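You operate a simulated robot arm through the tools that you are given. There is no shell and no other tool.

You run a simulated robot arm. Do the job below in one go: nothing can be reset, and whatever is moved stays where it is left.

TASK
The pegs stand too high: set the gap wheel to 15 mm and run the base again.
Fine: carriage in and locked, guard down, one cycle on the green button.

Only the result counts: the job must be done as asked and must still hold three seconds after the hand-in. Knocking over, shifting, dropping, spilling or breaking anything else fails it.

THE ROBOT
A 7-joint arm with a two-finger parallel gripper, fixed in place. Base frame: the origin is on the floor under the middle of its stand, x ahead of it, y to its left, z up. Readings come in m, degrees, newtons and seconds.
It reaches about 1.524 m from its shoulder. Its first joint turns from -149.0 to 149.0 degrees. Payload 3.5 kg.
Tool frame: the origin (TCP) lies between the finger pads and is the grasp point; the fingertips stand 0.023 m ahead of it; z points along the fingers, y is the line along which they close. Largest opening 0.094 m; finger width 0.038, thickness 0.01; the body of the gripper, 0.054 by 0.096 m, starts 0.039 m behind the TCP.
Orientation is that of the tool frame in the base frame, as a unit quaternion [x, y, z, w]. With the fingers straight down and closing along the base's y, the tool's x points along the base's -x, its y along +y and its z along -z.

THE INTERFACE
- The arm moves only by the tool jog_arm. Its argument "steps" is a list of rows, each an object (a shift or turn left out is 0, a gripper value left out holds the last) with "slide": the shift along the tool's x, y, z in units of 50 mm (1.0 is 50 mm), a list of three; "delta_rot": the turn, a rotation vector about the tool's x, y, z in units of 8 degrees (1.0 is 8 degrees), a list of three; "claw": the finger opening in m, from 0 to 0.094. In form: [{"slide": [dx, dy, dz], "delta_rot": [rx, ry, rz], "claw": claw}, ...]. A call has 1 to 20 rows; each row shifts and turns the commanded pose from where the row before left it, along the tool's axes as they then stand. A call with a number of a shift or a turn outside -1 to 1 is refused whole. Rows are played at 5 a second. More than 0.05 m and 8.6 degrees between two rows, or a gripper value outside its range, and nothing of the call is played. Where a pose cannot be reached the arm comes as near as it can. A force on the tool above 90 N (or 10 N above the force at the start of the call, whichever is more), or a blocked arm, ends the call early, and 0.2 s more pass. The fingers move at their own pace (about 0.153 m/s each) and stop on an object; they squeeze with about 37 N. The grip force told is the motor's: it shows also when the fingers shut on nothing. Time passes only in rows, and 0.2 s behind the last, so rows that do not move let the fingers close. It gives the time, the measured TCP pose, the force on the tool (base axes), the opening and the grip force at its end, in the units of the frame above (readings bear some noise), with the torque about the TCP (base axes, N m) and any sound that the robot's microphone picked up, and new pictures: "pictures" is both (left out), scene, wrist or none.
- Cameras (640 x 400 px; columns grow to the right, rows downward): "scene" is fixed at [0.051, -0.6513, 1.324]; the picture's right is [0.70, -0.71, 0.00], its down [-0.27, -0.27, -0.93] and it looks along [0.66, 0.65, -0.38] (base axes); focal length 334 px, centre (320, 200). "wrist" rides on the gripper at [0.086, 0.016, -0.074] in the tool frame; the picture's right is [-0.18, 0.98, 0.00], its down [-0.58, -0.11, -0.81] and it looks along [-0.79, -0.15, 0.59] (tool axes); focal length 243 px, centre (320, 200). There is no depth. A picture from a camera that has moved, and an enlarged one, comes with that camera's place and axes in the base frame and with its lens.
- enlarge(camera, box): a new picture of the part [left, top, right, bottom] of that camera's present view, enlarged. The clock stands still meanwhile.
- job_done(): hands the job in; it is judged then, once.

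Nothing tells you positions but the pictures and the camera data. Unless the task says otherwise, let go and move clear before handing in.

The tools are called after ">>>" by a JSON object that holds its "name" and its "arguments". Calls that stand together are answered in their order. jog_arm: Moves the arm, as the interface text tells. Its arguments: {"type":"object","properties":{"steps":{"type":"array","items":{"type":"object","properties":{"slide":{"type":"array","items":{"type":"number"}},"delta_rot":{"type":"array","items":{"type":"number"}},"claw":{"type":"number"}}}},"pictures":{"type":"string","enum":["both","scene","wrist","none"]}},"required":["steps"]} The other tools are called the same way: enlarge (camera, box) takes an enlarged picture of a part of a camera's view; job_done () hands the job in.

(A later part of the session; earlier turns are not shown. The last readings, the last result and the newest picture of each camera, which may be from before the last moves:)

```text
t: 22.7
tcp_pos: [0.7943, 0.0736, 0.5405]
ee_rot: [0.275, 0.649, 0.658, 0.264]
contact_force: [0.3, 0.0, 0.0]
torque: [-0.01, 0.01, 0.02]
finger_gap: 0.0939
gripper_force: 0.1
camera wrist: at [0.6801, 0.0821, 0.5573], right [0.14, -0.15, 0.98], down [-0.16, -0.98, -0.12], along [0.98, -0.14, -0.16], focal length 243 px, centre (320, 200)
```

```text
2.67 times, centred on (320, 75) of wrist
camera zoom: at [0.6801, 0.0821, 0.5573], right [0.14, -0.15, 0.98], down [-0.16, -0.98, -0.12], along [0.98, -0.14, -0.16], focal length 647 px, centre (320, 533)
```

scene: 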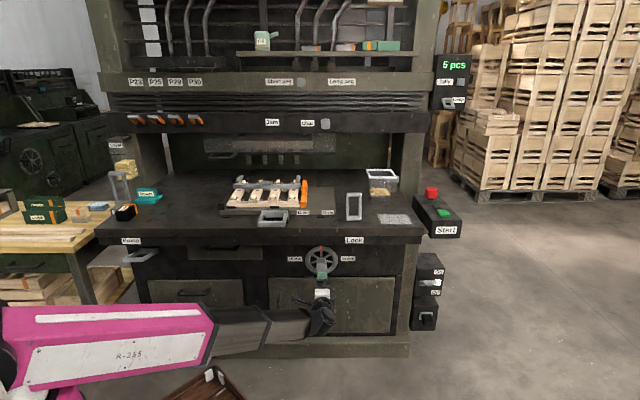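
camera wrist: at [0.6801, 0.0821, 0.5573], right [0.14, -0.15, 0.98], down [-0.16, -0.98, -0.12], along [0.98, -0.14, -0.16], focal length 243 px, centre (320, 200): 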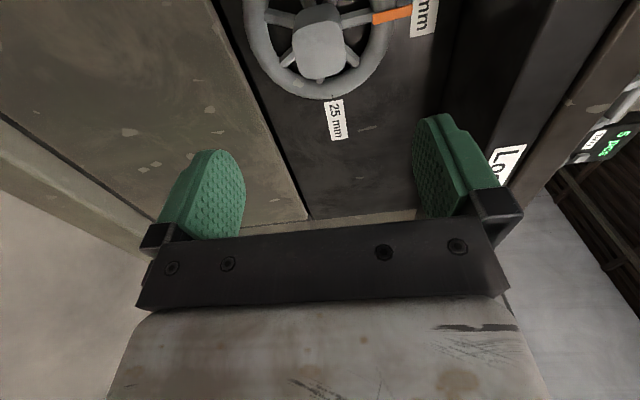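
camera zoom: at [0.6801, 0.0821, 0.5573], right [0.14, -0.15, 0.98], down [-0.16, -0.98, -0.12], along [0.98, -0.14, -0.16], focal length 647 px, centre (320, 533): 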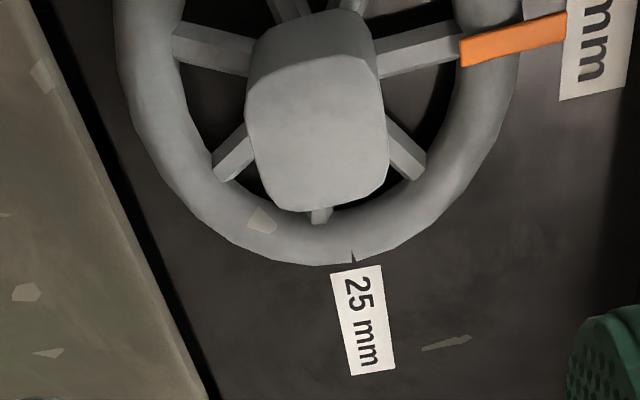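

The knob is centred on the tool axis to within about a millimetre. I'll narrow the fingers to 60 mm so they fit inside the rim, then advance.

>>> {"name": "jog_arm", "arguments": {"steps": [{"claw": 0.06}, {"claw": 0.06}, {"slide": [0, 0, 0.6]}, {"slide": [0, 0, 0.6]}, {"slide": [0, 0, 0.5]}, {"slide": [0, 0, 0.4]}, {}]}}

>>> {"name": "enlarge", "arguments": {"camera": "wrist", "box": [200, 60, 440, 210]}}

```text
t: 24.3
tcp_pos: [0.8675, 0.1494, 0.5411]
ee_rot: [0.276, 0.649, 0.658, 0.263]
contact_force: [0.9, -0.2, -0.9]
torque: [0.01, -0.02, 0.01]
finger_gap: 0.0598
gripper_force: 0.1
camera wrist: at [0.7539, 0.1576, 0.5578], right [0.14, -0.15, 0.98], down [-0.16, -0.98, -0.12], along [0.98, -0.14, -0.16], focal length 243 px, centre (320, 200)
```

scene: 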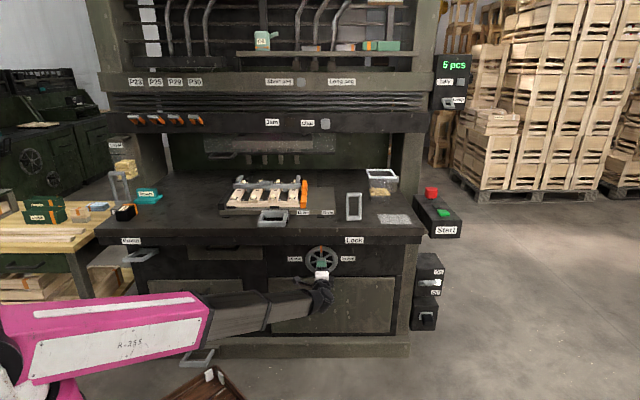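
wrist: 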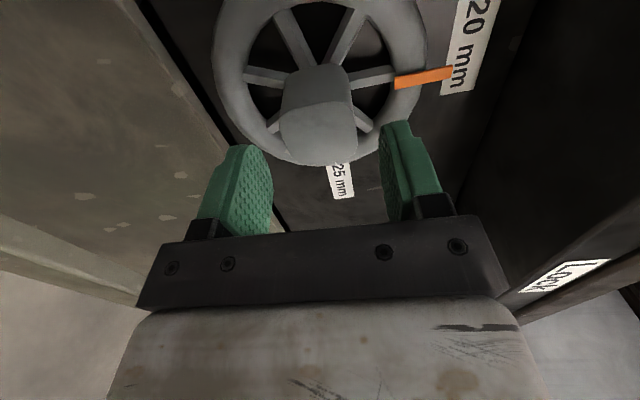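

```text
2.67 times, centred on (320, 135) of wrist
camera zoom: at [0.7539, 0.1576, 0.5578], right [0.14, -0.15, 0.98], down [-0.16, -0.98, -0.12], along [0.98, -0.14, -0.16], focal length 647 px, centre (320, 373)
```

zoom: 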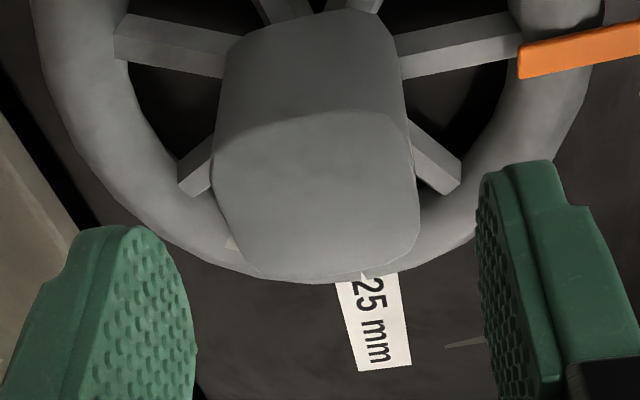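

The "20 mm" label confirms the pointer is now at 20. The knob front is 36 mm ahead and the knob stands ~50 mm proud of the spokes, so I'll advance 48 mm and close on it.

>>> {"name": "jog_arm", "arguments": {"steps": [{"slide": [0, 0, 0.32]}, {"slide": [0, 0, 0.32]}, {"slide": [0, 0, 0.32]}, {}, {"claw": 0.03}, {}, {}, {}]}}

>>> {"name": "enlarge", "arguments": {"camera": "wrist", "box": [200, 60, 440, 210]}}

```text
t: 26.1
tcp_pos: [0.9023, 0.1816, 0.5403]
ee_rot: [0.275, 0.651, 0.657, 0.263]
contact_force: [-5.1, 2.8, -26.0]
torque: [-0.59, 0.54, -0.32]
finger_gap: 0.0419
gripper_force: 45.1
camera wrist: at [0.7881, 0.1901, 0.5575], right [0.14, -0.14, 0.98], down [-0.16, -0.98, -0.12], along [0.98, -0.14, -0.16], focal length 243 px, centre (320, 200)
```

scene: 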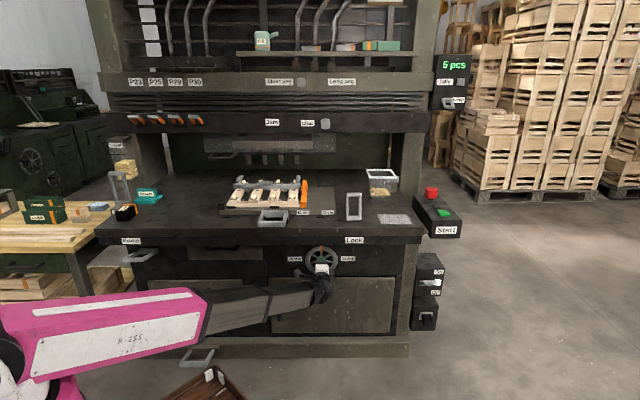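
wrist: 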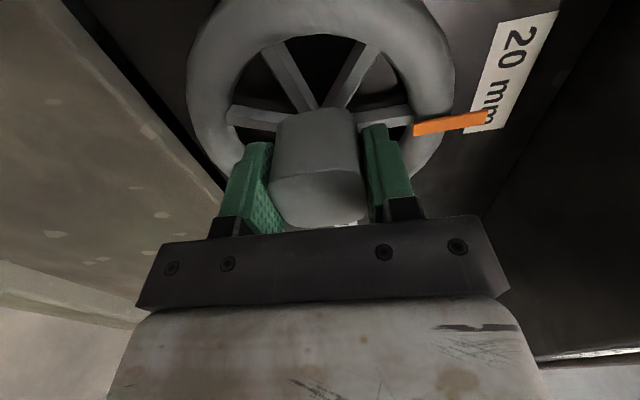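

```text
2.67 times, centred on (320, 135) of wrist
camera zoom: at [0.7881, 0.1901, 0.5575], right [0.14, -0.14, 0.98], down [-0.16, -0.98, -0.12], along [0.98, -0.14, -0.16], focal length 647 px, centre (320, 373)
```

zoom: 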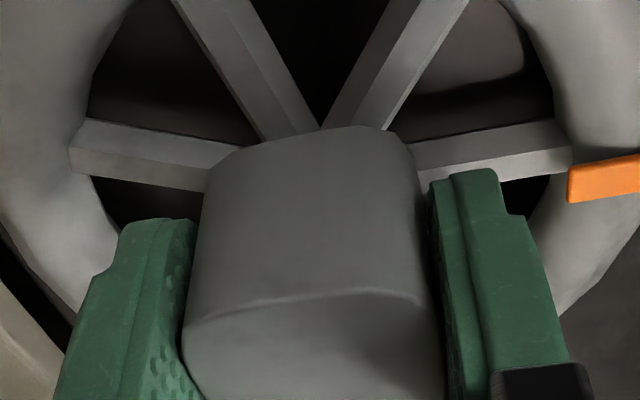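

The knob is gripped (gap 42 mm), but one finger bears harder; I'll ease the hand down by about 1.5 mm to centre, then start turning counter-clockwise a little and check.

>>> {"name": "jog_arm", "arguments": {"steps": [{"slide": [0, -0.03, 0]}, {}], "pictures": "none"}}

```text
t: 26.7
tcp_pos: [0.9021, 0.1824, 0.5399]
ee_rot: [0.276, 0.649, 0.658, 0.263]
contact_force: [3.2, -1.5, -16.3]
torque: [-0.88, 0.74, 0.82]
finger_gap: 0.0419
gripper_force: 45.2
```

>>> {"name": "jog_arm", "arguments": {"steps": [{"slide": [0, -0.02, 0]}, {"delta_rot": [0, 0, -0.4]}, {"delta_rot": [0, 0, -0.6]}, {"delta_rot": [0, 0, -0.6]}, {}]}}

```text
t: 27.9
tcp_pos: [0.9018, 0.1817, 0.5401]
ee_rot: [0.202, 0.675, 0.625, 0.337]
contact_force: [9.0, -11.2, 8.6]
torque: [-0.52, 0.48, 0.07]
finger_gap: 0.0423
gripper_force: 44.9
camera wrist: at [0.7867, 0.1917, 0.5373], right [-0.02, 0.01, 1.0], down [-0.15, -0.99, 0.01], along [0.99, -0.15, 0.02], focal length 243 px, centre (320, 200)
```

scene: 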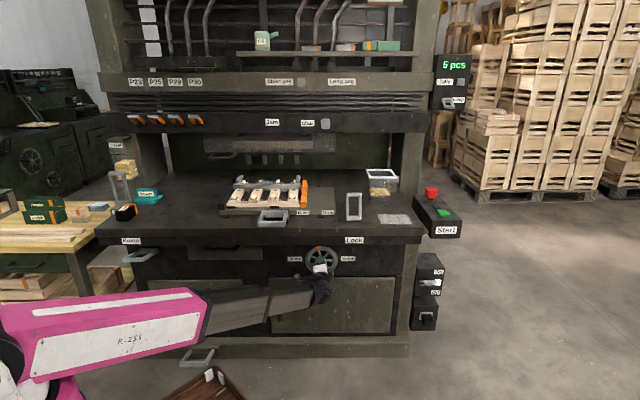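
wrist: 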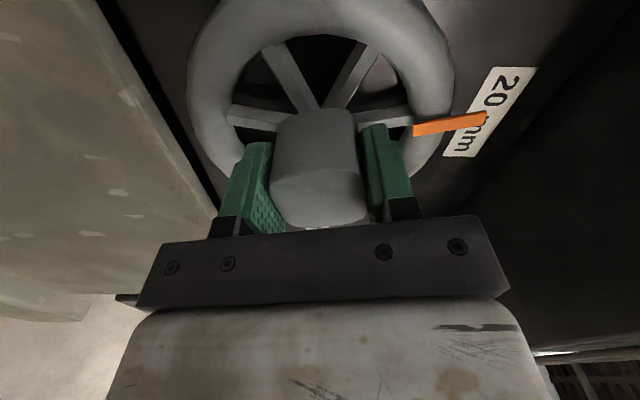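

The wheel turns with the hand, with low torque. Continuing the turn toward 15 mm.

>>> {"name": "jog_arm", "arguments": {"steps": [{"delta_rot": [0, 0, -0.6]}, {"delta_rot": [0, 0, -0.6]}, {"delta_rot": [0, 0, -0.6]}, {"delta_rot": [0, 0, -0.6]}, {"delta_rot": [0, 0, -0.6]}, {"delta_rot": [0, 0, -0.6]}, {"delta_rot": [0, 0, -0.6]}, {"delta_rot": [0, 0, -0.6]}, {"delta_rot": [0, 0, -0.6]}, {"delta_rot": [0, 0, -0.6]}, {"delta_rot": [0, 0, -0.6]}, {"delta_rot": [0, 0, -0.6]}, {}]}}

>>> {"name": "enlarge", "arguments": {"camera": "scene", "box": [270, 230, 380, 290]}}

```text
t: 30.7
tcp_pos: [0.9023, 0.1819, 0.5383]
ee_rot: [-0.147, 0.691, 0.384, 0.595]
contact_force: [29.6, -29.3, 3.4]
torque: [0.51, -0.48, -0.18]
finger_gap: 0.0417
gripper_force: 44.8
camera wrist: at [0.8169, 0.1623, 0.4625], right [-0.6, 0.6, 0.52], down [-0.35, -0.79, 0.5], along [0.71, 0.12, 0.69], focal length 243 px, centre (320, 200)
```

scene: 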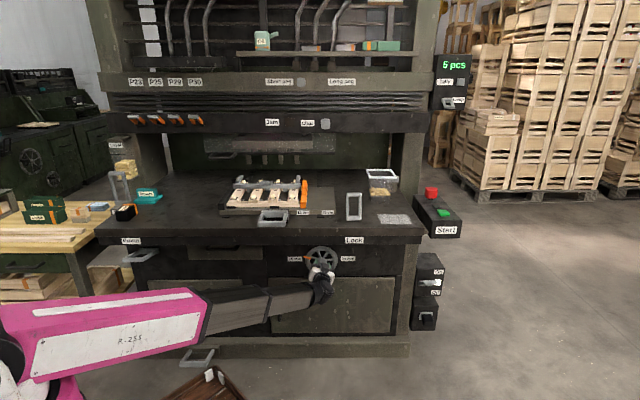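
wrist: 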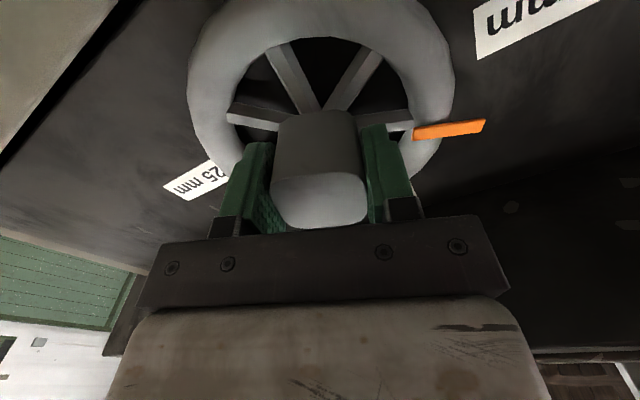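

```text
5.82 times, centred on (325, 260) of scene
camera zoom: at [0.051, -0.6513, 1.324], right [0.7, -0.71, 0.0], down [-0.27, -0.27, -0.93], along [0.66, 0.65, -0.38], focal length 1943 px, centre (291, -149)
```

zoom: 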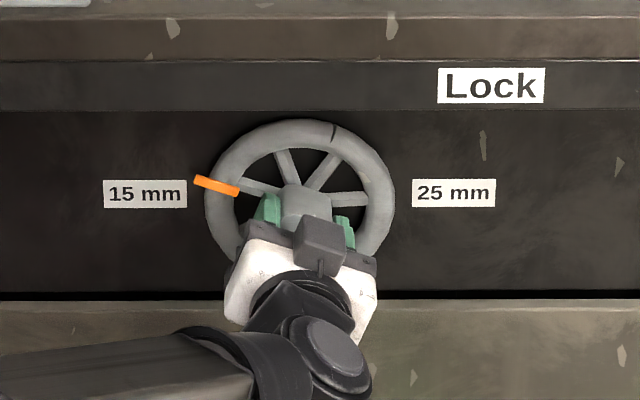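

No slip; the pointer is about 20° short of the 15 mm mark. I'll shift slightly right to relieve the side force and finish the turn.

>>> {"name": "jog_arm", "arguments": {"steps": [{"slide": [-0.017, -0.047, 0]}, {"delta_rot": [0, 0, -0.48]}, {"delta_rot": [0, 0, -0.48]}, {"delta_rot": [0, 0, -0.48]}, {"delta_rot": [0, 0, -0.48]}, {"delta_rot": [0, 0, -0.48]}, {}, {}]}}

>>> {"name": "enlarge", "arguments": {"camera": "scene", "box": [270, 230, 380, 290]}}

>>> {"name": "enlarge", "arguments": {"camera": "wrist", "box": [380, 0, 640, 200]}}

```text
t: 32.5
tcp_pos: [0.9022, 0.1816, 0.537]
ee_rot: [-0.263, 0.655, 0.281, 0.65]
contact_force: [8.3, 7.7, -8.4]
torque: [-0.58, 0.48, -1.2]
finger_gap: 0.0418
gripper_force: 45.0
camera wrist: at [0.837, 0.1419, 0.4514], right [-0.7, 0.69, 0.21], down [-0.48, -0.66, 0.58], along [0.53, 0.3, 0.79], focal length 243 px, centre (320, 200)
```

scene: 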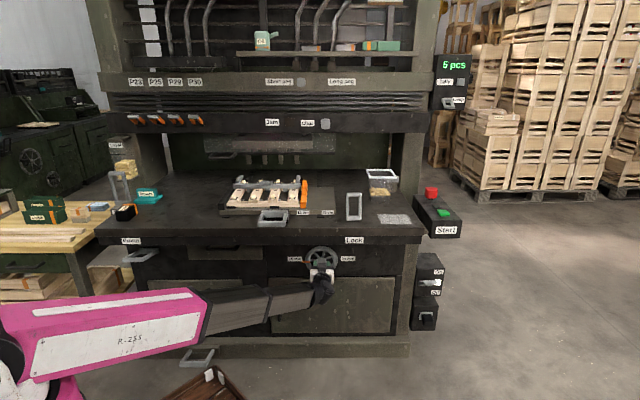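
wrist: 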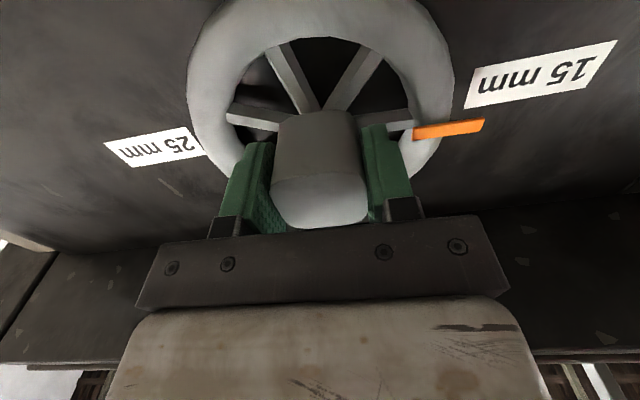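

```text
5.82 times, centred on (325, 260) of scene
camera zoom: at [0.051, -0.6513, 1.324], right [0.7, -0.71, 0.0], down [-0.27, -0.27, -0.93], along [0.66, 0.65, -0.38], focal length 1943 px, centre (291, -149)
```

zoom: 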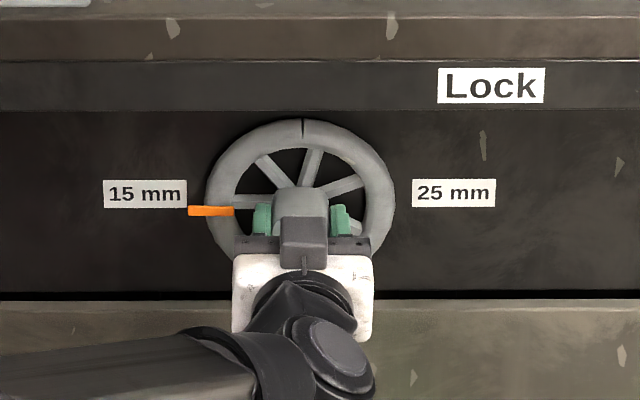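

```text
2.00 times, centred on (510, 100) of wrist
camera zoom: at [0.837, 0.1419, 0.4514], right [-0.7, 0.69, 0.21], down [-0.48, -0.66, 0.58], along [0.53, 0.3, 0.79], focal length 485 px, centre (-60, 400)
```

zoom: 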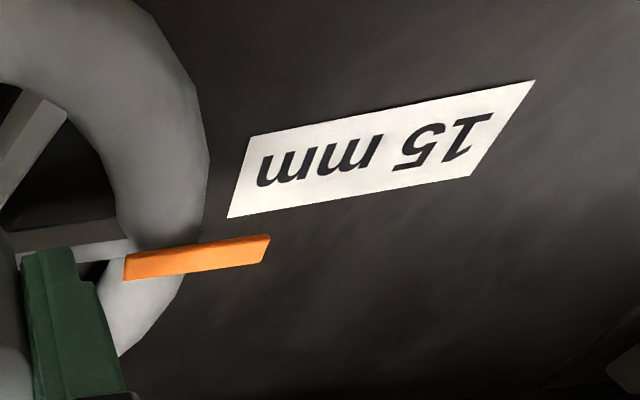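

The pointer now lies level at the 15 mm mark (a 90° turn, with the rim notch moved from the right to the top). I'll open the fingers to 60 mm, back straight out and verify it stayed.

>>> {"name": "jog_arm", "arguments": {"steps": [{"claw": 0.06}, {}, {}, {"slide": [0, 0, -0.4]}, {"slide": [0, 0, -0.6]}, {"slide": [0, 0, -0.8]}, {"slide": [0, 0, -0.8]}, {"slide": [0, 0, -0.8]}, {}]}}

>>> {"name": "enlarge", "arguments": {"camera": "scene", "box": [270, 230, 380, 290]}}

```text
t: 34.5
tcp_pos: [0.7837, 0.0591, 0.535]
ee_rot: [-0.261, 0.655, 0.281, 0.651]
contact_force: [0.0, 0.0, 0.9]
torque: [-0.01, -0.02, 0.0]
finger_gap: 0.0598
gripper_force: 0.0
camera wrist: at [0.7194, 0.0205, 0.449], right [-0.69, 0.69, 0.21], down [-0.48, -0.66, 0.57], along [0.53, 0.3, 0.79], focal length 243 px, centre (320, 200)
```

scene: 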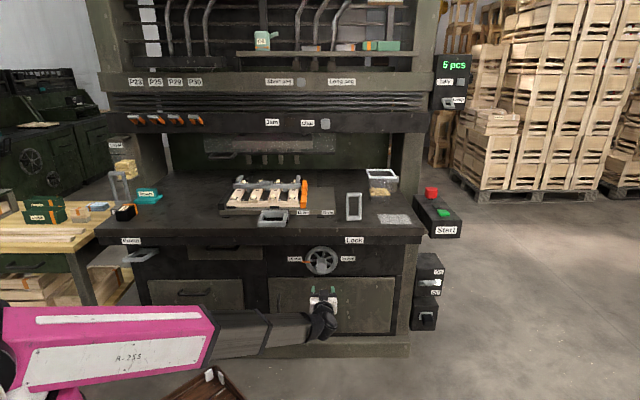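
wrist: 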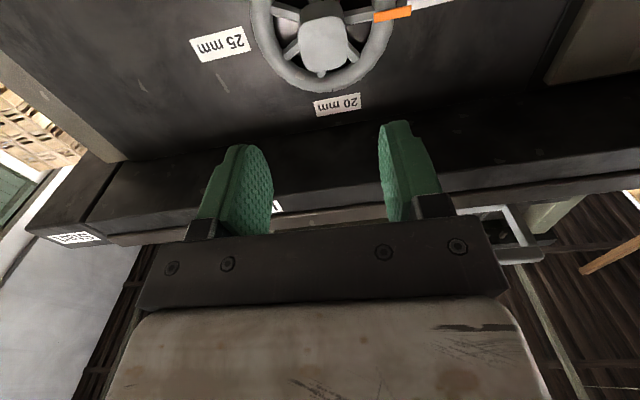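

```text
5.82 times, centred on (325, 260) of scene
camera zoom: at [0.051, -0.6513, 1.324], right [0.7, -0.71, 0.0], down [-0.27, -0.27, -0.93], along [0.66, 0.65, -0.38], focal length 1943 px, centre (291, -149)
```

zoom: 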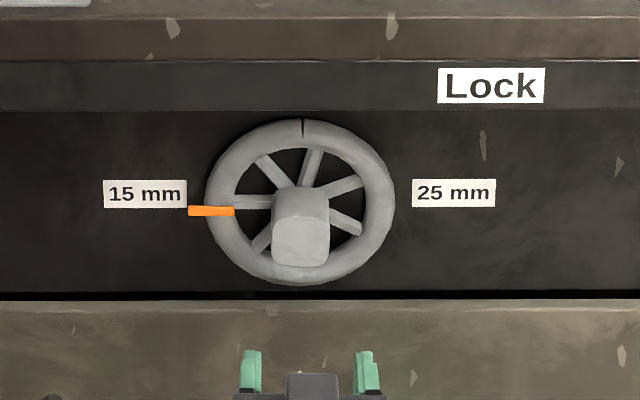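

The wheel holds at 15 mm. Next is the carriage: I'll back off, rise above bench height, and roll the hand ready to take the carriage handle's front bar.

>>> {"name": "jog_arm", "arguments": {"steps": [{"slide": [0, 0, -0.8], "claw": 0.07}, {"slide": [0, 0, -0.8]}, {"slide": [-0.3, 0, -0.8]}, {"slide": [-0.8, 0, 0]}, {"slide": [-0.9, 0, 0]}, {"slide": [-0.9, 0, 0]}, {"slide": [-0.9, 0, 0]}, {"slide": [-0.9, 0, 0]}, {"slide": [-0.9, 0, 0]}, {"slide": [-0.9, 0, 0]}, {"slide": [-0.9, 0, 0]}, {"slide": [-0.6, 0, 0]}, {}], "pictures": "scene"}}

```text
t: 37.3
tcp_pos: [0.705, -0.0324, 0.9377]
ee_rot: [-0.262, 0.655, 0.281, 0.651]
contact_force: [0.9, -0.4, 0.3]
torque: [-0.01, 0.0, 0.04]
finger_gap: 0.07
gripper_force: 0.0
```

scene: 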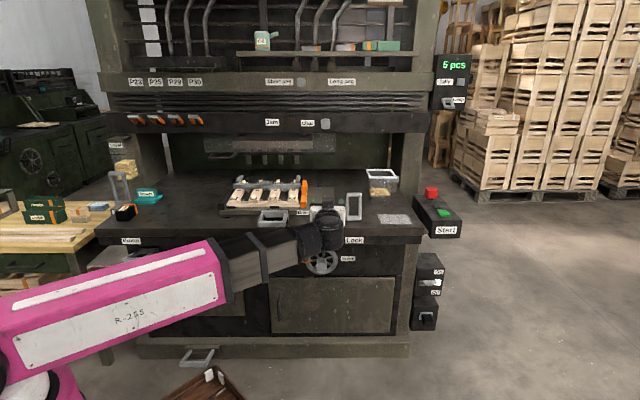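

>>> {"name": "jog_arm", "arguments": {"steps": [{"delta_rot": [0, 0, 0.79]}, {"delta_rot": [0, 0, 0.79]}, {"delta_rot": [0, 0, 0.79]}, {"delta_rot": [0, 0, 0.79]}, {"delta_rot": [0, 0, 0.79]}, {"delta_rot": [0, 0, 0.79]}, {"delta_rot": [0, 0, 0.79]}, {"delta_rot": [0, 0, 0.79]}, {"delta_rot": [0, 0, 0.79]}, {"delta_rot": [0, 0, 0.79]}, {"delta_rot": [0, 0, 0.79]}, {"delta_rot": [0, 0, 0.79]}, {"delta_rot": [0, 0, 0.79]}, {"delta_rot": [0, 0, 0.79]}, {"delta_rot": [0.7, 0, 0]}, {"delta_rot": [0.8, 0, 0]}, {"delta_rot": [0.8, 0, 0]}, {"delta_rot": [0.8, 0, 0]}, {"delta_rot": [0.8, 0, 0]}, {}]}}

```text
t: 41.5
tcp_pos: [0.7044, -0.0339, 0.9381]
ee_rot: [0.332, 0.805, 0.455, 0.187]
contact_force: [-0.1, 0.3, 0.6]
torque: [0.0, -0.02, 0.0]
finger_gap: 0.0699
gripper_force: 0.1
camera wrist: at [0.6038, -0.0121, 0.9895], right [0.49, 0.23, 0.84], down [-0.11, -0.94, 0.32], along [0.87, -0.25, -0.43], focal length 243 px, centre (320, 200)
```

scene: 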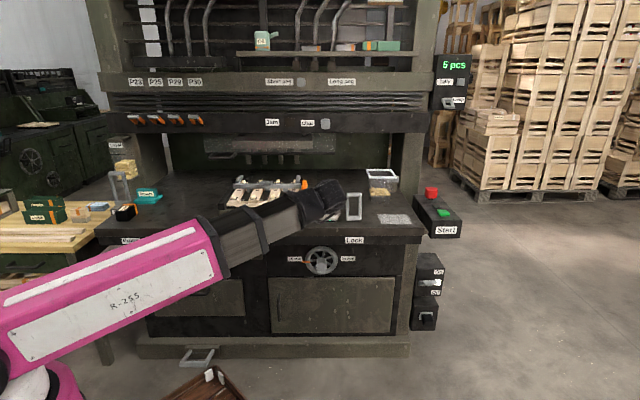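
wrist: 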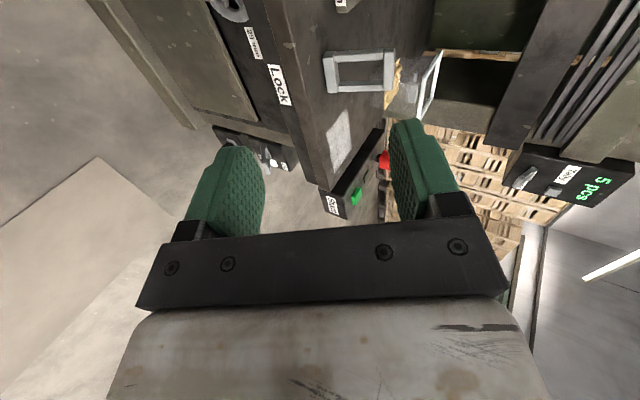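

No contact. Continuing the pitch to vertical fingers, still in free space in front of the bench.

>>> {"name": "jog_arm", "arguments": {"steps": [{"delta_rot": [0.8, 0, 0]}, {"delta_rot": [0.8, 0, 0]}, {"delta_rot": [0.8, 0, 0]}, {"delta_rot": [0.8, 0, 0]}, {"delta_rot": [0.8, 0, 0]}, {"delta_rot": [0.8, 0, 0]}, {"delta_rot": [0.8, 0, 0]}, {"delta_rot": [0.8, 0, 0]}, {"delta_rot": [0.8, 0, 0]}, {}]}}

```text
t: 43.7
tcp_pos: [0.7043, -0.0326, 0.9372]
ee_rot: [0.382, 0.924, 0.012, 0.005]
contact_force: [-0.8, -0.1, 0.1]
torque: [0.05, 0.0, 0.0]
finger_gap: 0.07
gripper_force: 0.0
camera wrist: at [0.6532, 0.0377, 1.0117], right [0.82, 0.57, 0.02], down [0.32, -0.5, 0.8], along [0.47, -0.65, -0.6], focal length 243 px, centre (320, 200)
```

scene: 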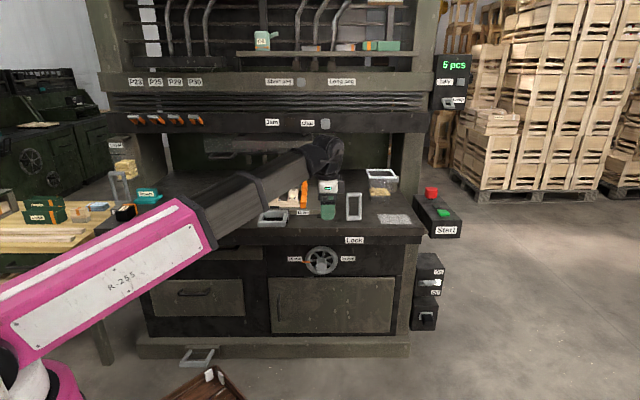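
wrist: 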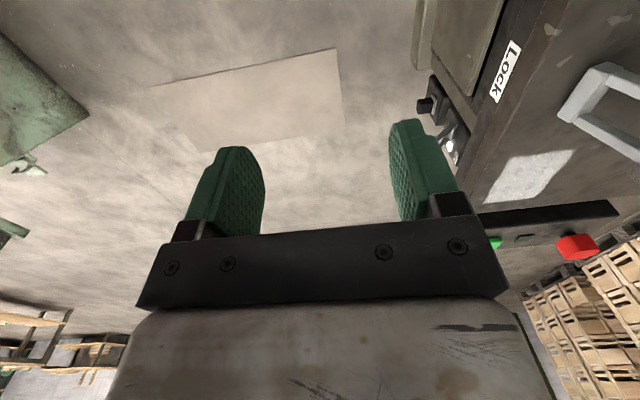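

Vertical grasp pose reached without contact. Moving left over to the carriage handle to check the alignment from above.

>>> {"name": "jog_arm", "arguments": {"steps": [{"slide": [0.5, 0.3, 0]}, {"slide": [0.7, 0.4, 0]}, {"slide": [0.7, 0.4, 0]}, {"slide": [0.7, 0.4, 0]}, {"slide": [0.7, 0.4, 0]}, {"slide": [0.4, 0.3, 0]}, {}]}}

>>> {"name": "enlarge", "arguments": {"camera": "wrist", "box": [280, 20, 600, 220]}}

```text
t: 45.3
tcp_pos: [0.6513, 0.1753, 0.9403]
ee_rot: [0.382, 0.924, 0.012, 0.005]
contact_force: [0.7, 0.0, -0.1]
torque: [-0.01, 0.02, 0.0]
finger_gap: 0.0703
gripper_force: 0.1
camera wrist: at [0.6002, 0.247, 1.015], right [0.82, 0.57, 0.03], down [0.32, -0.5, 0.8], along [0.47, -0.65, -0.6], focal length 243 px, centre (320, 200)
```

scene: 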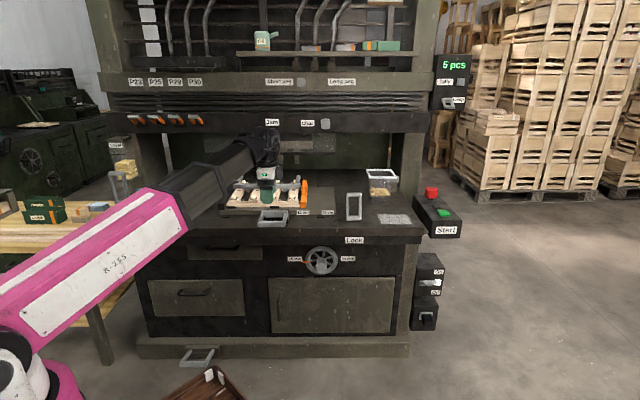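
wrist: 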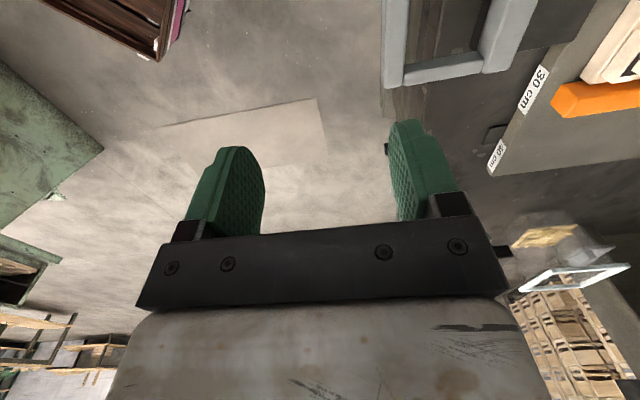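

```text
2.00 times, centred on (440, 120) of wrist
camera zoom: at [0.6002, 0.247, 1.015], right [0.82, 0.57, 0.03], down [0.32, -0.5, 0.8], along [0.47, -0.65, -0.6], focal length 485 px, centre (80, 360)
```

zoom: 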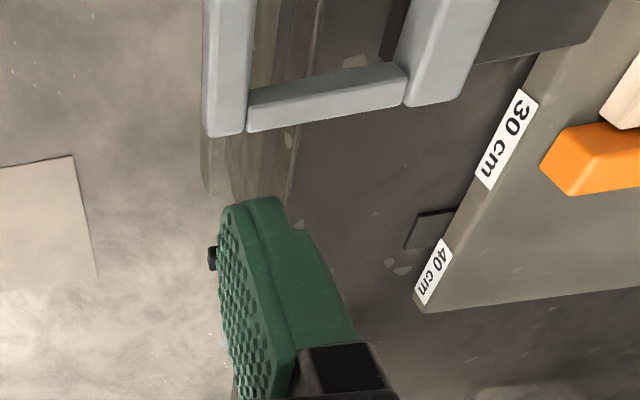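

The handle's front bar is at v≈0.652, z≈0.788, centred at u≈0.335. I'll move over it and lower the fingers astride it.

>>> {"name": "jog_arm", "arguments": {"steps": [{"slide": [0, 0.45, 0]}, {"slide": [0, 0.45, 0]}, {"slide": [0, 0.45, 0]}, {"slide": [0, 0, 0.6]}, {"slide": [0, 0, 0.6]}, {"slide": [0, 0, 0.6]}, {"slide": [0, 0, 0.6]}, {"slide": [0, 0, 0.5]}, {}]}}

>>> {"name": "enlarge", "arguments": {"camera": "wrist", "box": [160, 60, 480, 260]}}

```text
t: 47.3
tcp_pos: [0.7016, 0.2247, 0.7983]
ee_rot: [0.381, 0.924, 0.012, 0.004]
contact_force: [-0.1, 0.0, 0.6]
torque: [-0.02, 0.02, -0.01]
finger_gap: 0.0701
gripper_force: 0.1
camera wrist: at [0.6502, 0.2966, 0.8721], right [0.82, 0.57, 0.03], down [0.32, -0.5, 0.8], along [0.47, -0.65, -0.6], focal length 243 px, centre (320, 200)
```

scene: 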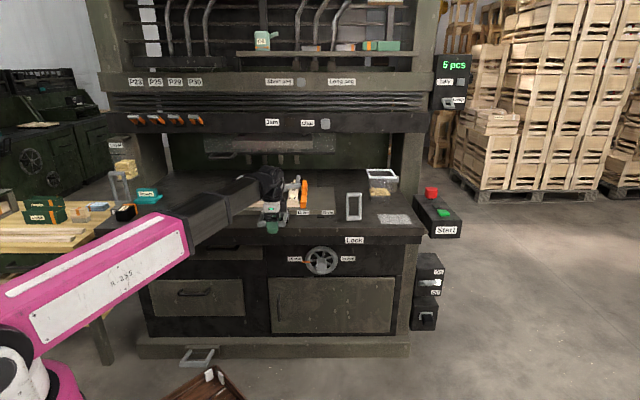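
wrist: 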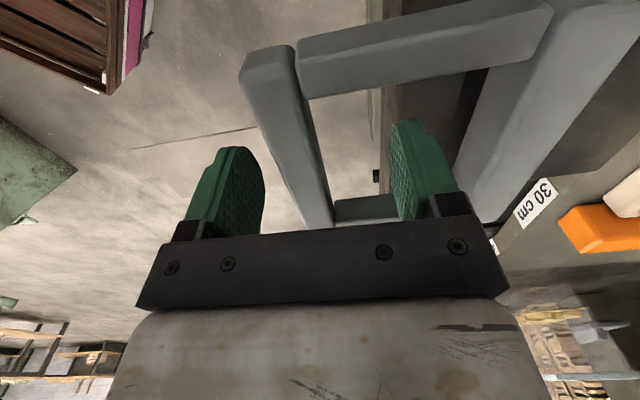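

```text
2.00 times, centred on (320, 160) of wrist
camera zoom: at [0.6502, 0.2966, 0.8721], right [0.82, 0.57, 0.03], down [0.32, -0.5, 0.8], along [0.47, -0.65, -0.6], focal length 485 px, centre (320, 280)
```

zoom: 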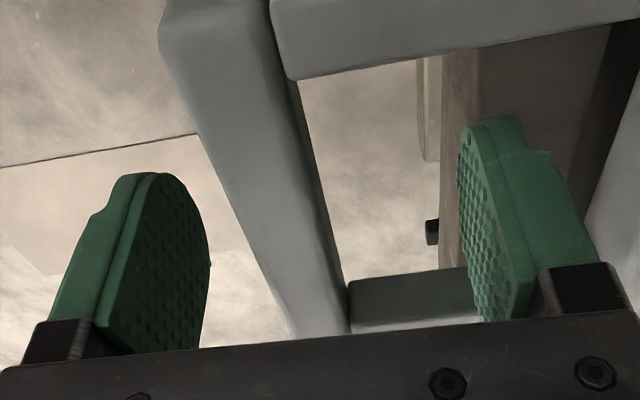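

The bar lies between the fingers. Lowering a touch and closing on it.

>>> {"name": "jog_arm", "arguments": {"steps": [{"slide": [0, 0, 0.15]}, {"claw": 0.01}, {}, {}, {}], "pictures": "wrist"}}

```text
t: 48.5
tcp_pos: [0.7024, 0.2248, 0.7889]
ee_rot: [0.381, 0.924, 0.011, 0.005]
contact_force: [1.9, 3.8, -12.2]
torque: [-0.87, 0.32, -1.8]
finger_gap: 0.0183
gripper_force: 45.4
camera wrist: at [0.6506, 0.2969, 0.8639], right [0.82, 0.57, 0.02], down [0.32, -0.5, 0.8], along [0.47, -0.65, -0.6], focal length 243 px, centre (320, 200)
```

wrist: 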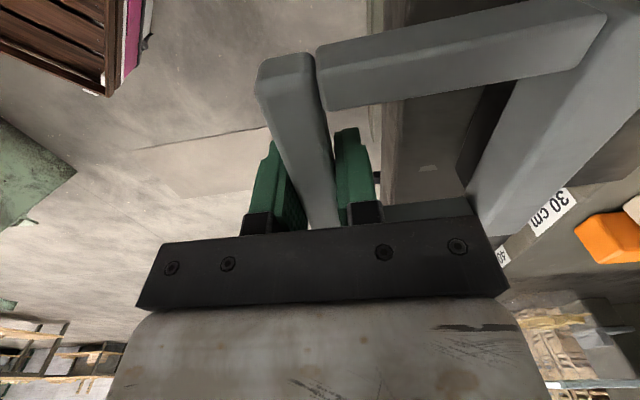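

Gripped (18 mm bar). Now pushing the carriage inward slowly and watching the force.

>>> {"name": "jog_arm", "arguments": {"steps": [{"slide": [0, 0.1, 0]}, {"slide": [0, 0.2, 0]}, {"slide": [0, 0.3, 0]}, {"slide": [0, 0.3, 0]}, {"slide": [0, 0.3, 0]}, {"slide": [0, 0.2, 0]}, {}]}}

```text
t: 50.1
tcp_pos: [0.7531, 0.2759, 0.7891]
ee_rot: [0.381, 0.925, 0.013, 0.005]
contact_force: [2.0, 1.6, -42.6]
torque: [-0.13, 0.96, -1.77]
finger_gap: 0.0182
gripper_force: 45.3
camera wrist: at [0.701, 0.3473, 0.8643], right [0.82, 0.57, 0.03], down [0.32, -0.5, 0.8], along [0.47, -0.65, -0.6], focal length 243 px, centre (320, 200)
```

scene: 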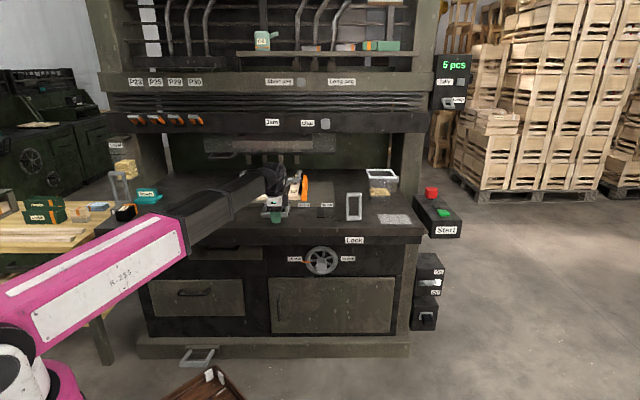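
wrist: 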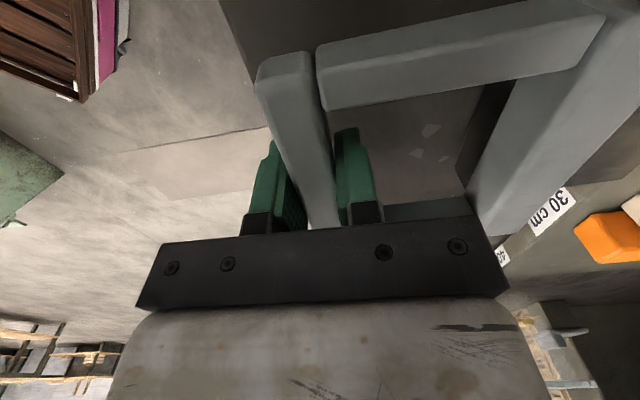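

The carriage moves freely. I'll relieve the vertical load (small tilt of the tool) and continue pushing.

>>> {"name": "jog_arm", "arguments": {"steps": [{"slide": [0, 0.1, 0.05]}, {"slide": [0, 0.3, 0.008]}, {"slide": [0, 0.3, 0.008]}, {"slide": [0, 0.3, 0.008]}, {"slide": [0, 0.3, 0.008]}, {"slide": [0, 0.3, 0.008]}, {"slide": [0, 0.2, 0.006]}, {}]}}

>>> {"name": "enlarge", "arguments": {"camera": "scene", "box": [190, 120, 350, 220]}}

```text
t: 51.9
tcp_pos: [0.8176, 0.3387, 0.7904]
ee_rot: [0.382, 0.924, 0.012, 0.007]
contact_force: [20.4, -19.4, 22.3]
torque: [0.03, 0.99, -1.58]
finger_gap: 0.018
gripper_force: 44.7
camera wrist: at [0.7641, 0.4107, 0.864], right [0.82, 0.57, 0.03], down [0.32, -0.5, 0.8], along [0.47, -0.65, -0.59], focal length 243 px, centre (320, 200)
```

scene: 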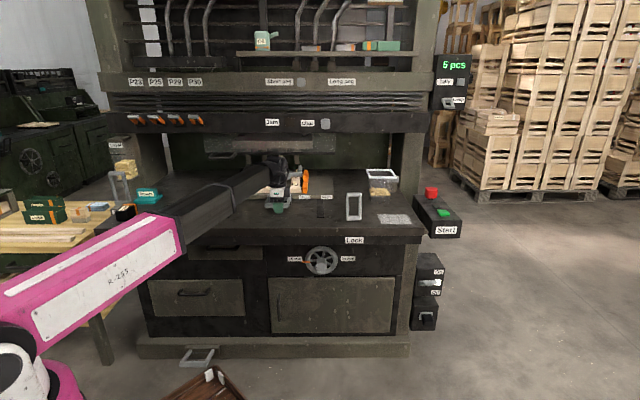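
wrist: 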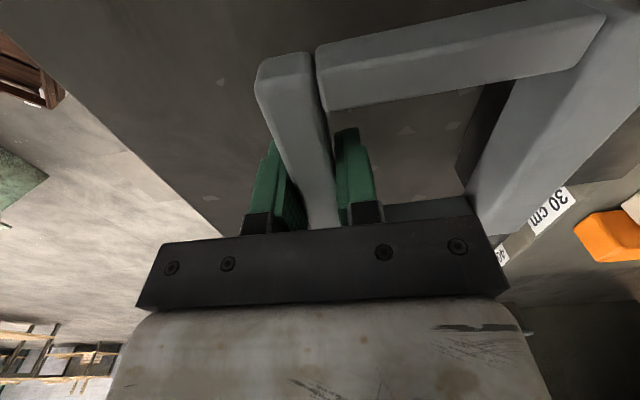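

```text
4.00 times, centred on (270, 170) of scene
camera zoom: at [0.051, -0.6513, 1.324], right [0.7, -0.71, 0.0], down [-0.27, -0.27, -0.93], along [0.66, 0.65, -0.38], focal length 1336 px, centre (520, 320)
```

zoom: 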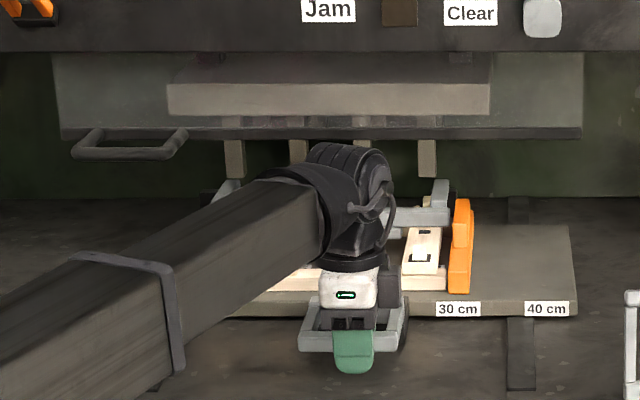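

The carriage has gone in 16 cm. Relieving the side load slightly and continuing.

>>> {"name": "jog_arm", "arguments": {"steps": [{"slide": [-0.03, 0.1, -0.02]}, {"slide": [-0.005, 0.2, 0.004]}, {"slide": [-0.005, 0.2, 0.004]}, {"slide": [-0.005, 0.2, 0.004]}, {"slide": [-0.005, 0.2, 0.004]}, {}]}}

>>> {"name": "enlarge", "arguments": {"camera": "scene", "box": [190, 120, 350, 220]}}

```text
t: 53.3
tcp_pos: [0.8467, 0.37, 0.79]
ee_rot: [0.381, 0.924, 0.013, 0.005]
contact_force: [-0.2, 1.9, -10.9]
torque: [-1.5, -0.17, -1.68]
finger_gap: 0.018
gripper_force: 45.4
camera wrist: at [0.7951, 0.4413, 0.8644], right [0.82, 0.57, 0.02], down [0.32, -0.5, 0.8], along [0.47, -0.65, -0.6], focal length 243 px, centre (320, 200)
```

scene: 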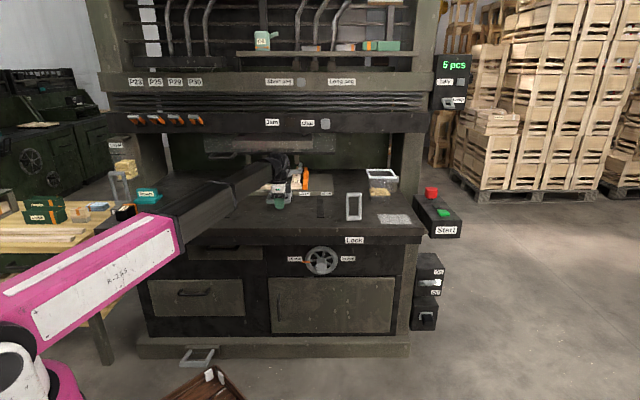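
wrist: 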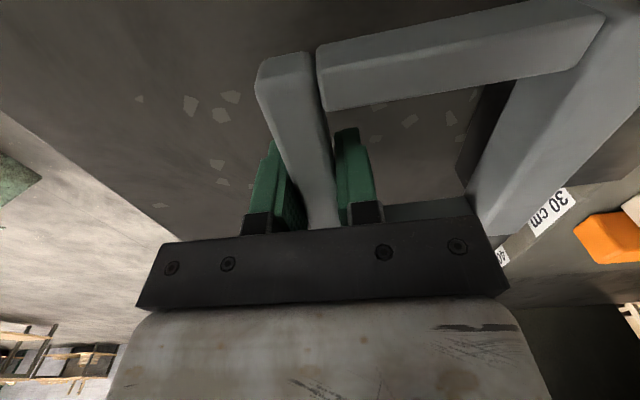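

```text
4.00 times, centred on (270, 170) of scene
camera zoom: at [0.051, -0.6513, 1.324], right [0.7, -0.71, 0.0], down [-0.27, -0.27, -0.93], along [0.66, 0.65, -0.38], focal length 1336 px, centre (520, 320)
```

zoom: 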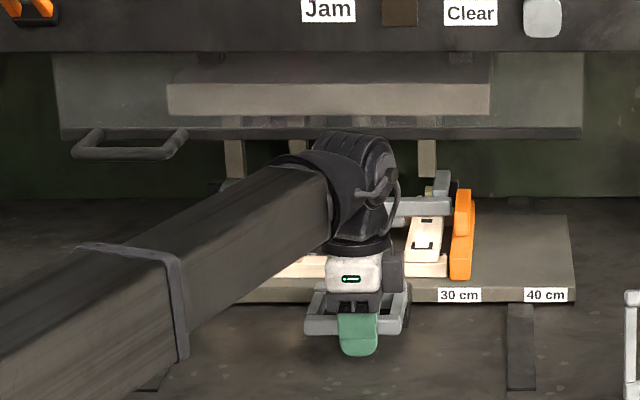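

Still sliding freely (20 cm in). Continuing in small steps until it meets its stop.

>>> {"name": "jog_arm", "arguments": {"steps": [{"slide": [0, 0.15, 0.01]}, {"slide": [-0.002, 0.2, 0.004]}, {"slide": [-0.002, 0.2, 0.004]}, {"slide": [-0.002, 0.2, 0.004]}, {"slide": [-0.002, 0.2, 0.004]}, {}]}}

>>> {"name": "enlarge", "arguments": {"camera": "scene", "box": [190, 120, 350, 220]}}

```text
t: 54.7
tcp_pos: [0.8804, 0.4048, 0.789]
ee_rot: [0.381, 0.925, 0.013, 0.003]
contact_force: [-18.2, 18.7, -26.4]
torque: [-0.13, 0.93, -1.67]
finger_gap: 0.0182
gripper_force: 45.0
camera wrist: at [0.8298, 0.476, 0.8645], right [0.82, 0.57, 0.02], down [0.32, -0.5, 0.8], along [0.47, -0.65, -0.6], focal length 243 px, centre (320, 200)
```

scene: 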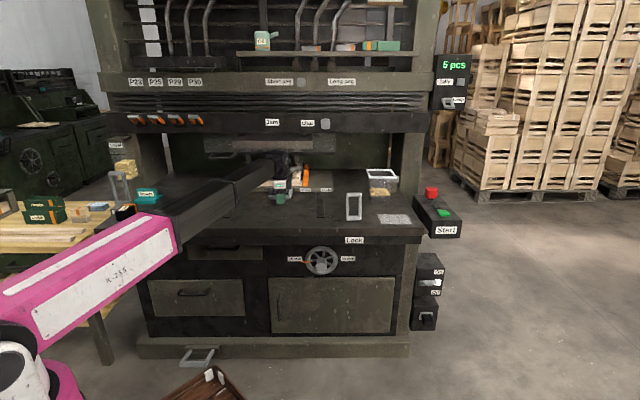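
wrist: 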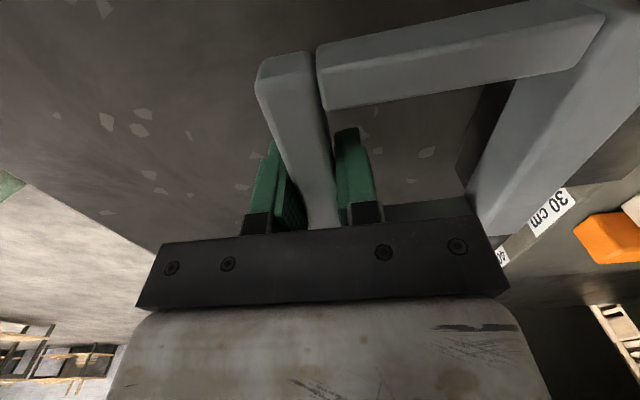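

```text
4.00 times, centred on (270, 170) of scene
camera zoom: at [0.051, -0.6513, 1.324], right [0.7, -0.71, 0.0], down [-0.27, -0.27, -0.93], along [0.66, 0.65, -0.38], focal length 1336 px, centre (520, 320)
```

zoom: 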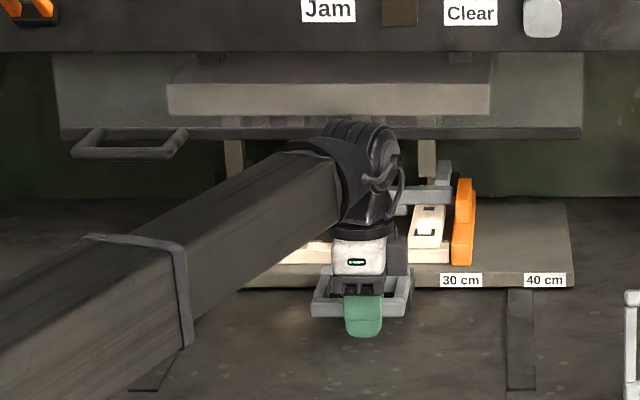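

25 cm in, still moving; the base is nearly under the punches. Relieving side load and continuing in finer steps.

>>> {"name": "jog_arm", "arguments": {"steps": [{"slide": [0.025, 0.1, 0.03]}, {"slide": [0, 0.12, 0.003]}, {"slide": [0, 0.12, 0.003]}, {"slide": [0, 0.12, 0.003]}, {}]}}

>>> {"name": "enlarge", "arguments": {"camera": "scene", "box": [190, 120, 350, 220]}}

```text
t: 55.9
tcp_pos: [0.8955, 0.4206, 0.7886]
ee_rot: [0.381, 0.924, 0.014, 0.005]
contact_force: [-14.3, 13.9, 1.9]
torque: [0.04, 0.98, -1.72]
finger_gap: 0.0182
gripper_force: 44.7
camera wrist: at [0.8455, 0.4917, 0.8643], right [0.82, 0.57, 0.03], down [0.32, -0.5, 0.8], along [0.47, -0.65, -0.6], focal length 243 px, centre (320, 200)
```

scene: 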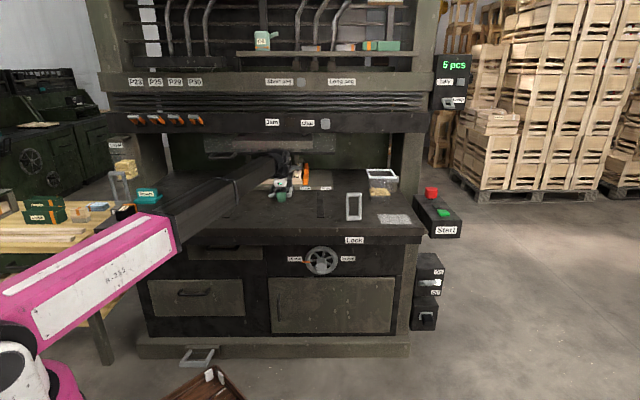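
wrist: 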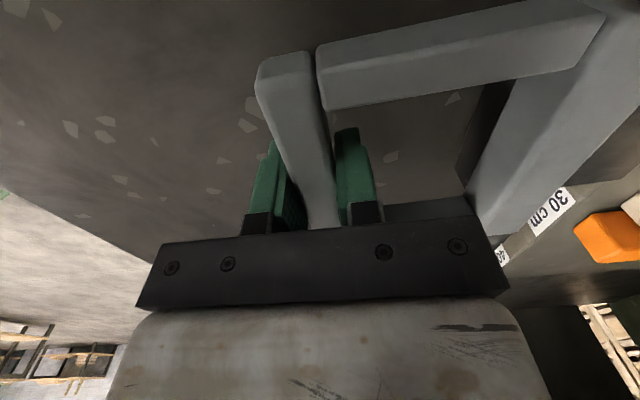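

```text
4.00 times, centred on (270, 170) of scene
camera zoom: at [0.051, -0.6513, 1.324], right [0.7, -0.71, 0.0], down [-0.27, -0.27, -0.93], along [0.66, 0.65, -0.38], focal length 1336 px, centre (520, 320)
```

zoom: 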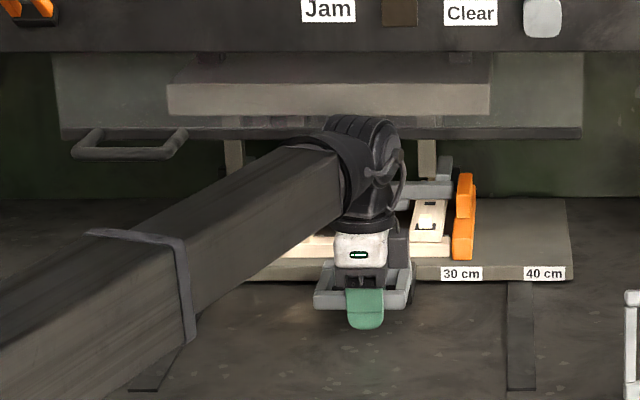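

>>> {"name": "jog_arm", "arguments": {"steps": [{"slide": [0.02, 0.1, 0.0]}, {"slide": [0, 0.12, 0.003]}, {"slide": [0, 0.12, 0.003]}, {"slide": [0, 0.12, 0.003]}, {"slide": [0, 0.12, 0.003]}, {}]}}

>>> {"name": "enlarge", "arguments": {"camera": "scene", "box": [190, 120, 350, 220]}}

```text
t: 57.3
tcp_pos: [0.9173, 0.4411, 0.7906]
ee_rot: [0.382, 0.924, 0.013, 0.004]
contact_force: [3.5, -5.6, 1.8]
torque: [0.08, 1.06, -1.65]
finger_gap: 0.0178
gripper_force: 45.0
camera wrist: at [0.8656, 0.5121, 0.8641], right [0.82, 0.57, 0.03], down [0.32, -0.5, 0.8], along [0.47, -0.65, -0.59], focal length 243 px, centre (320, 200)
```

scene: 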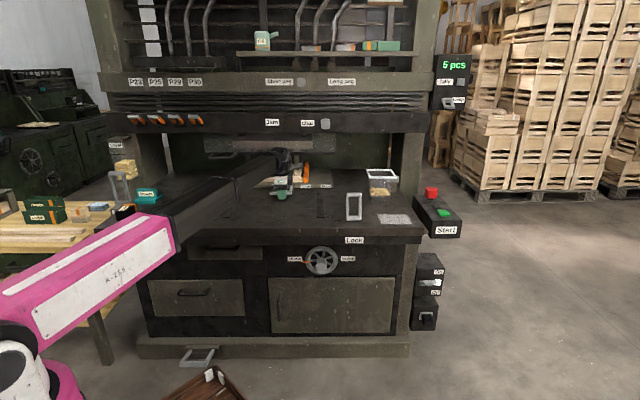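
wrist: 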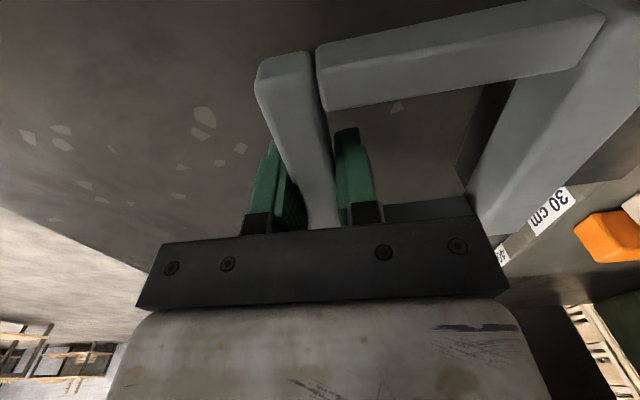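

```text
4.00 times, centred on (270, 170) of scene
camera zoom: at [0.051, -0.6513, 1.324], right [0.7, -0.71, 0.0], down [-0.27, -0.27, -0.93], along [0.66, 0.65, -0.38], focal length 1336 px, centre (520, 320)
```

zoom: 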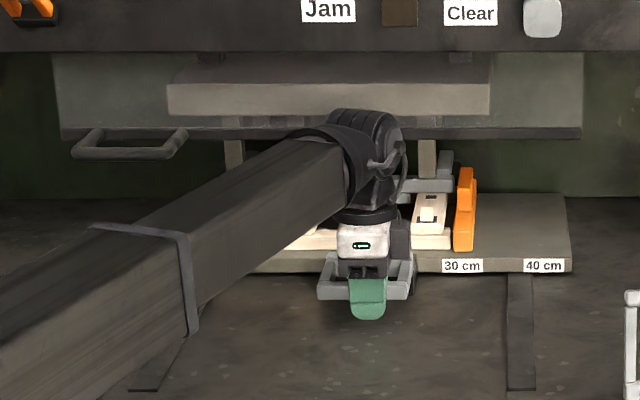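

>>> {"name": "jog_arm", "arguments": {"steps": [{"slide": [0, 0.1, 0.005]}, {"slide": [0, 0.12, 0.003]}, {"slide": [0, 0.12, 0.003]}, {"slide": [0, 0.12, 0.003]}, {}]}}

>>> {"name": "enlarge", "arguments": {"camera": "scene", "box": [190, 120, 350, 220]}}

```text
t: 58.5
tcp_pos: [0.9329, 0.4564, 0.7891]
ee_rot: [0.381, 0.925, 0.012, 0.005]
contact_force: [10.8, -11.7, -5.7]
torque: [-1.18, 0.06, -1.65]
finger_gap: 0.0179
gripper_force: 45.5
camera wrist: at [0.8822, 0.5287, 0.8641], right [0.82, 0.57, 0.03], down [0.32, -0.5, 0.8], along [0.47, -0.65, -0.59], focal length 243 px, centre (320, 200)
```

scene: 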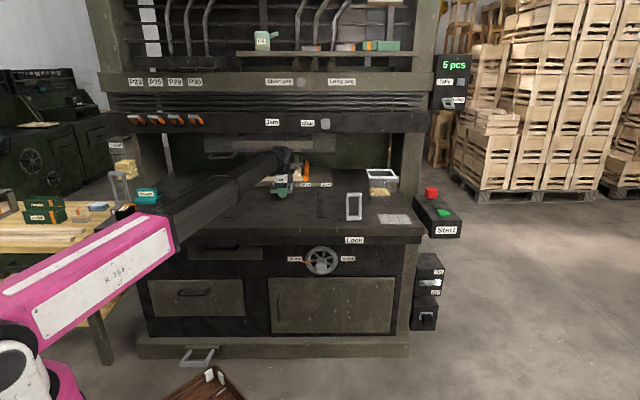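
wrist: 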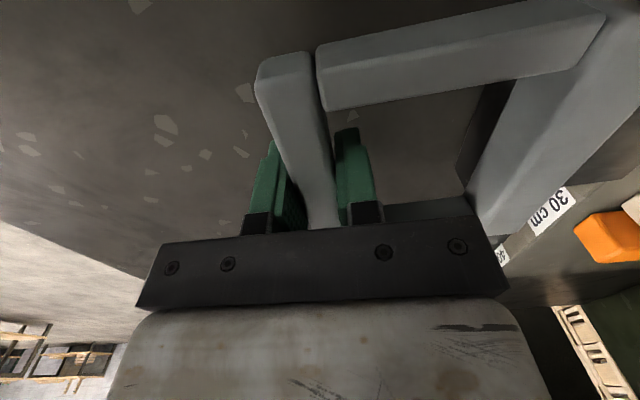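

```text
4.00 times, centred on (270, 170) of scene
camera zoom: at [0.051, -0.6513, 1.324], right [0.7, -0.71, 0.0], down [-0.27, -0.27, -0.93], along [0.66, 0.65, -0.38], focal length 1336 px, centre (520, 320)
```

zoom: 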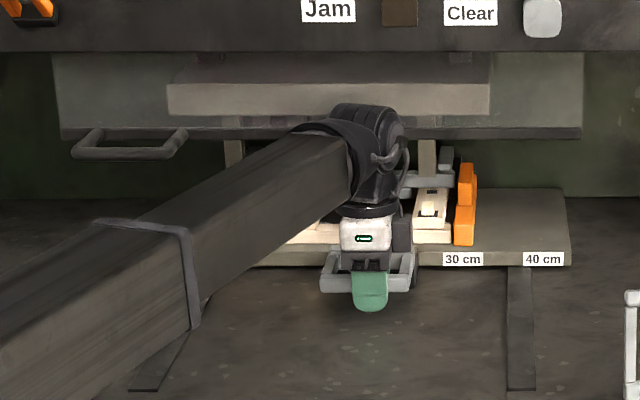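

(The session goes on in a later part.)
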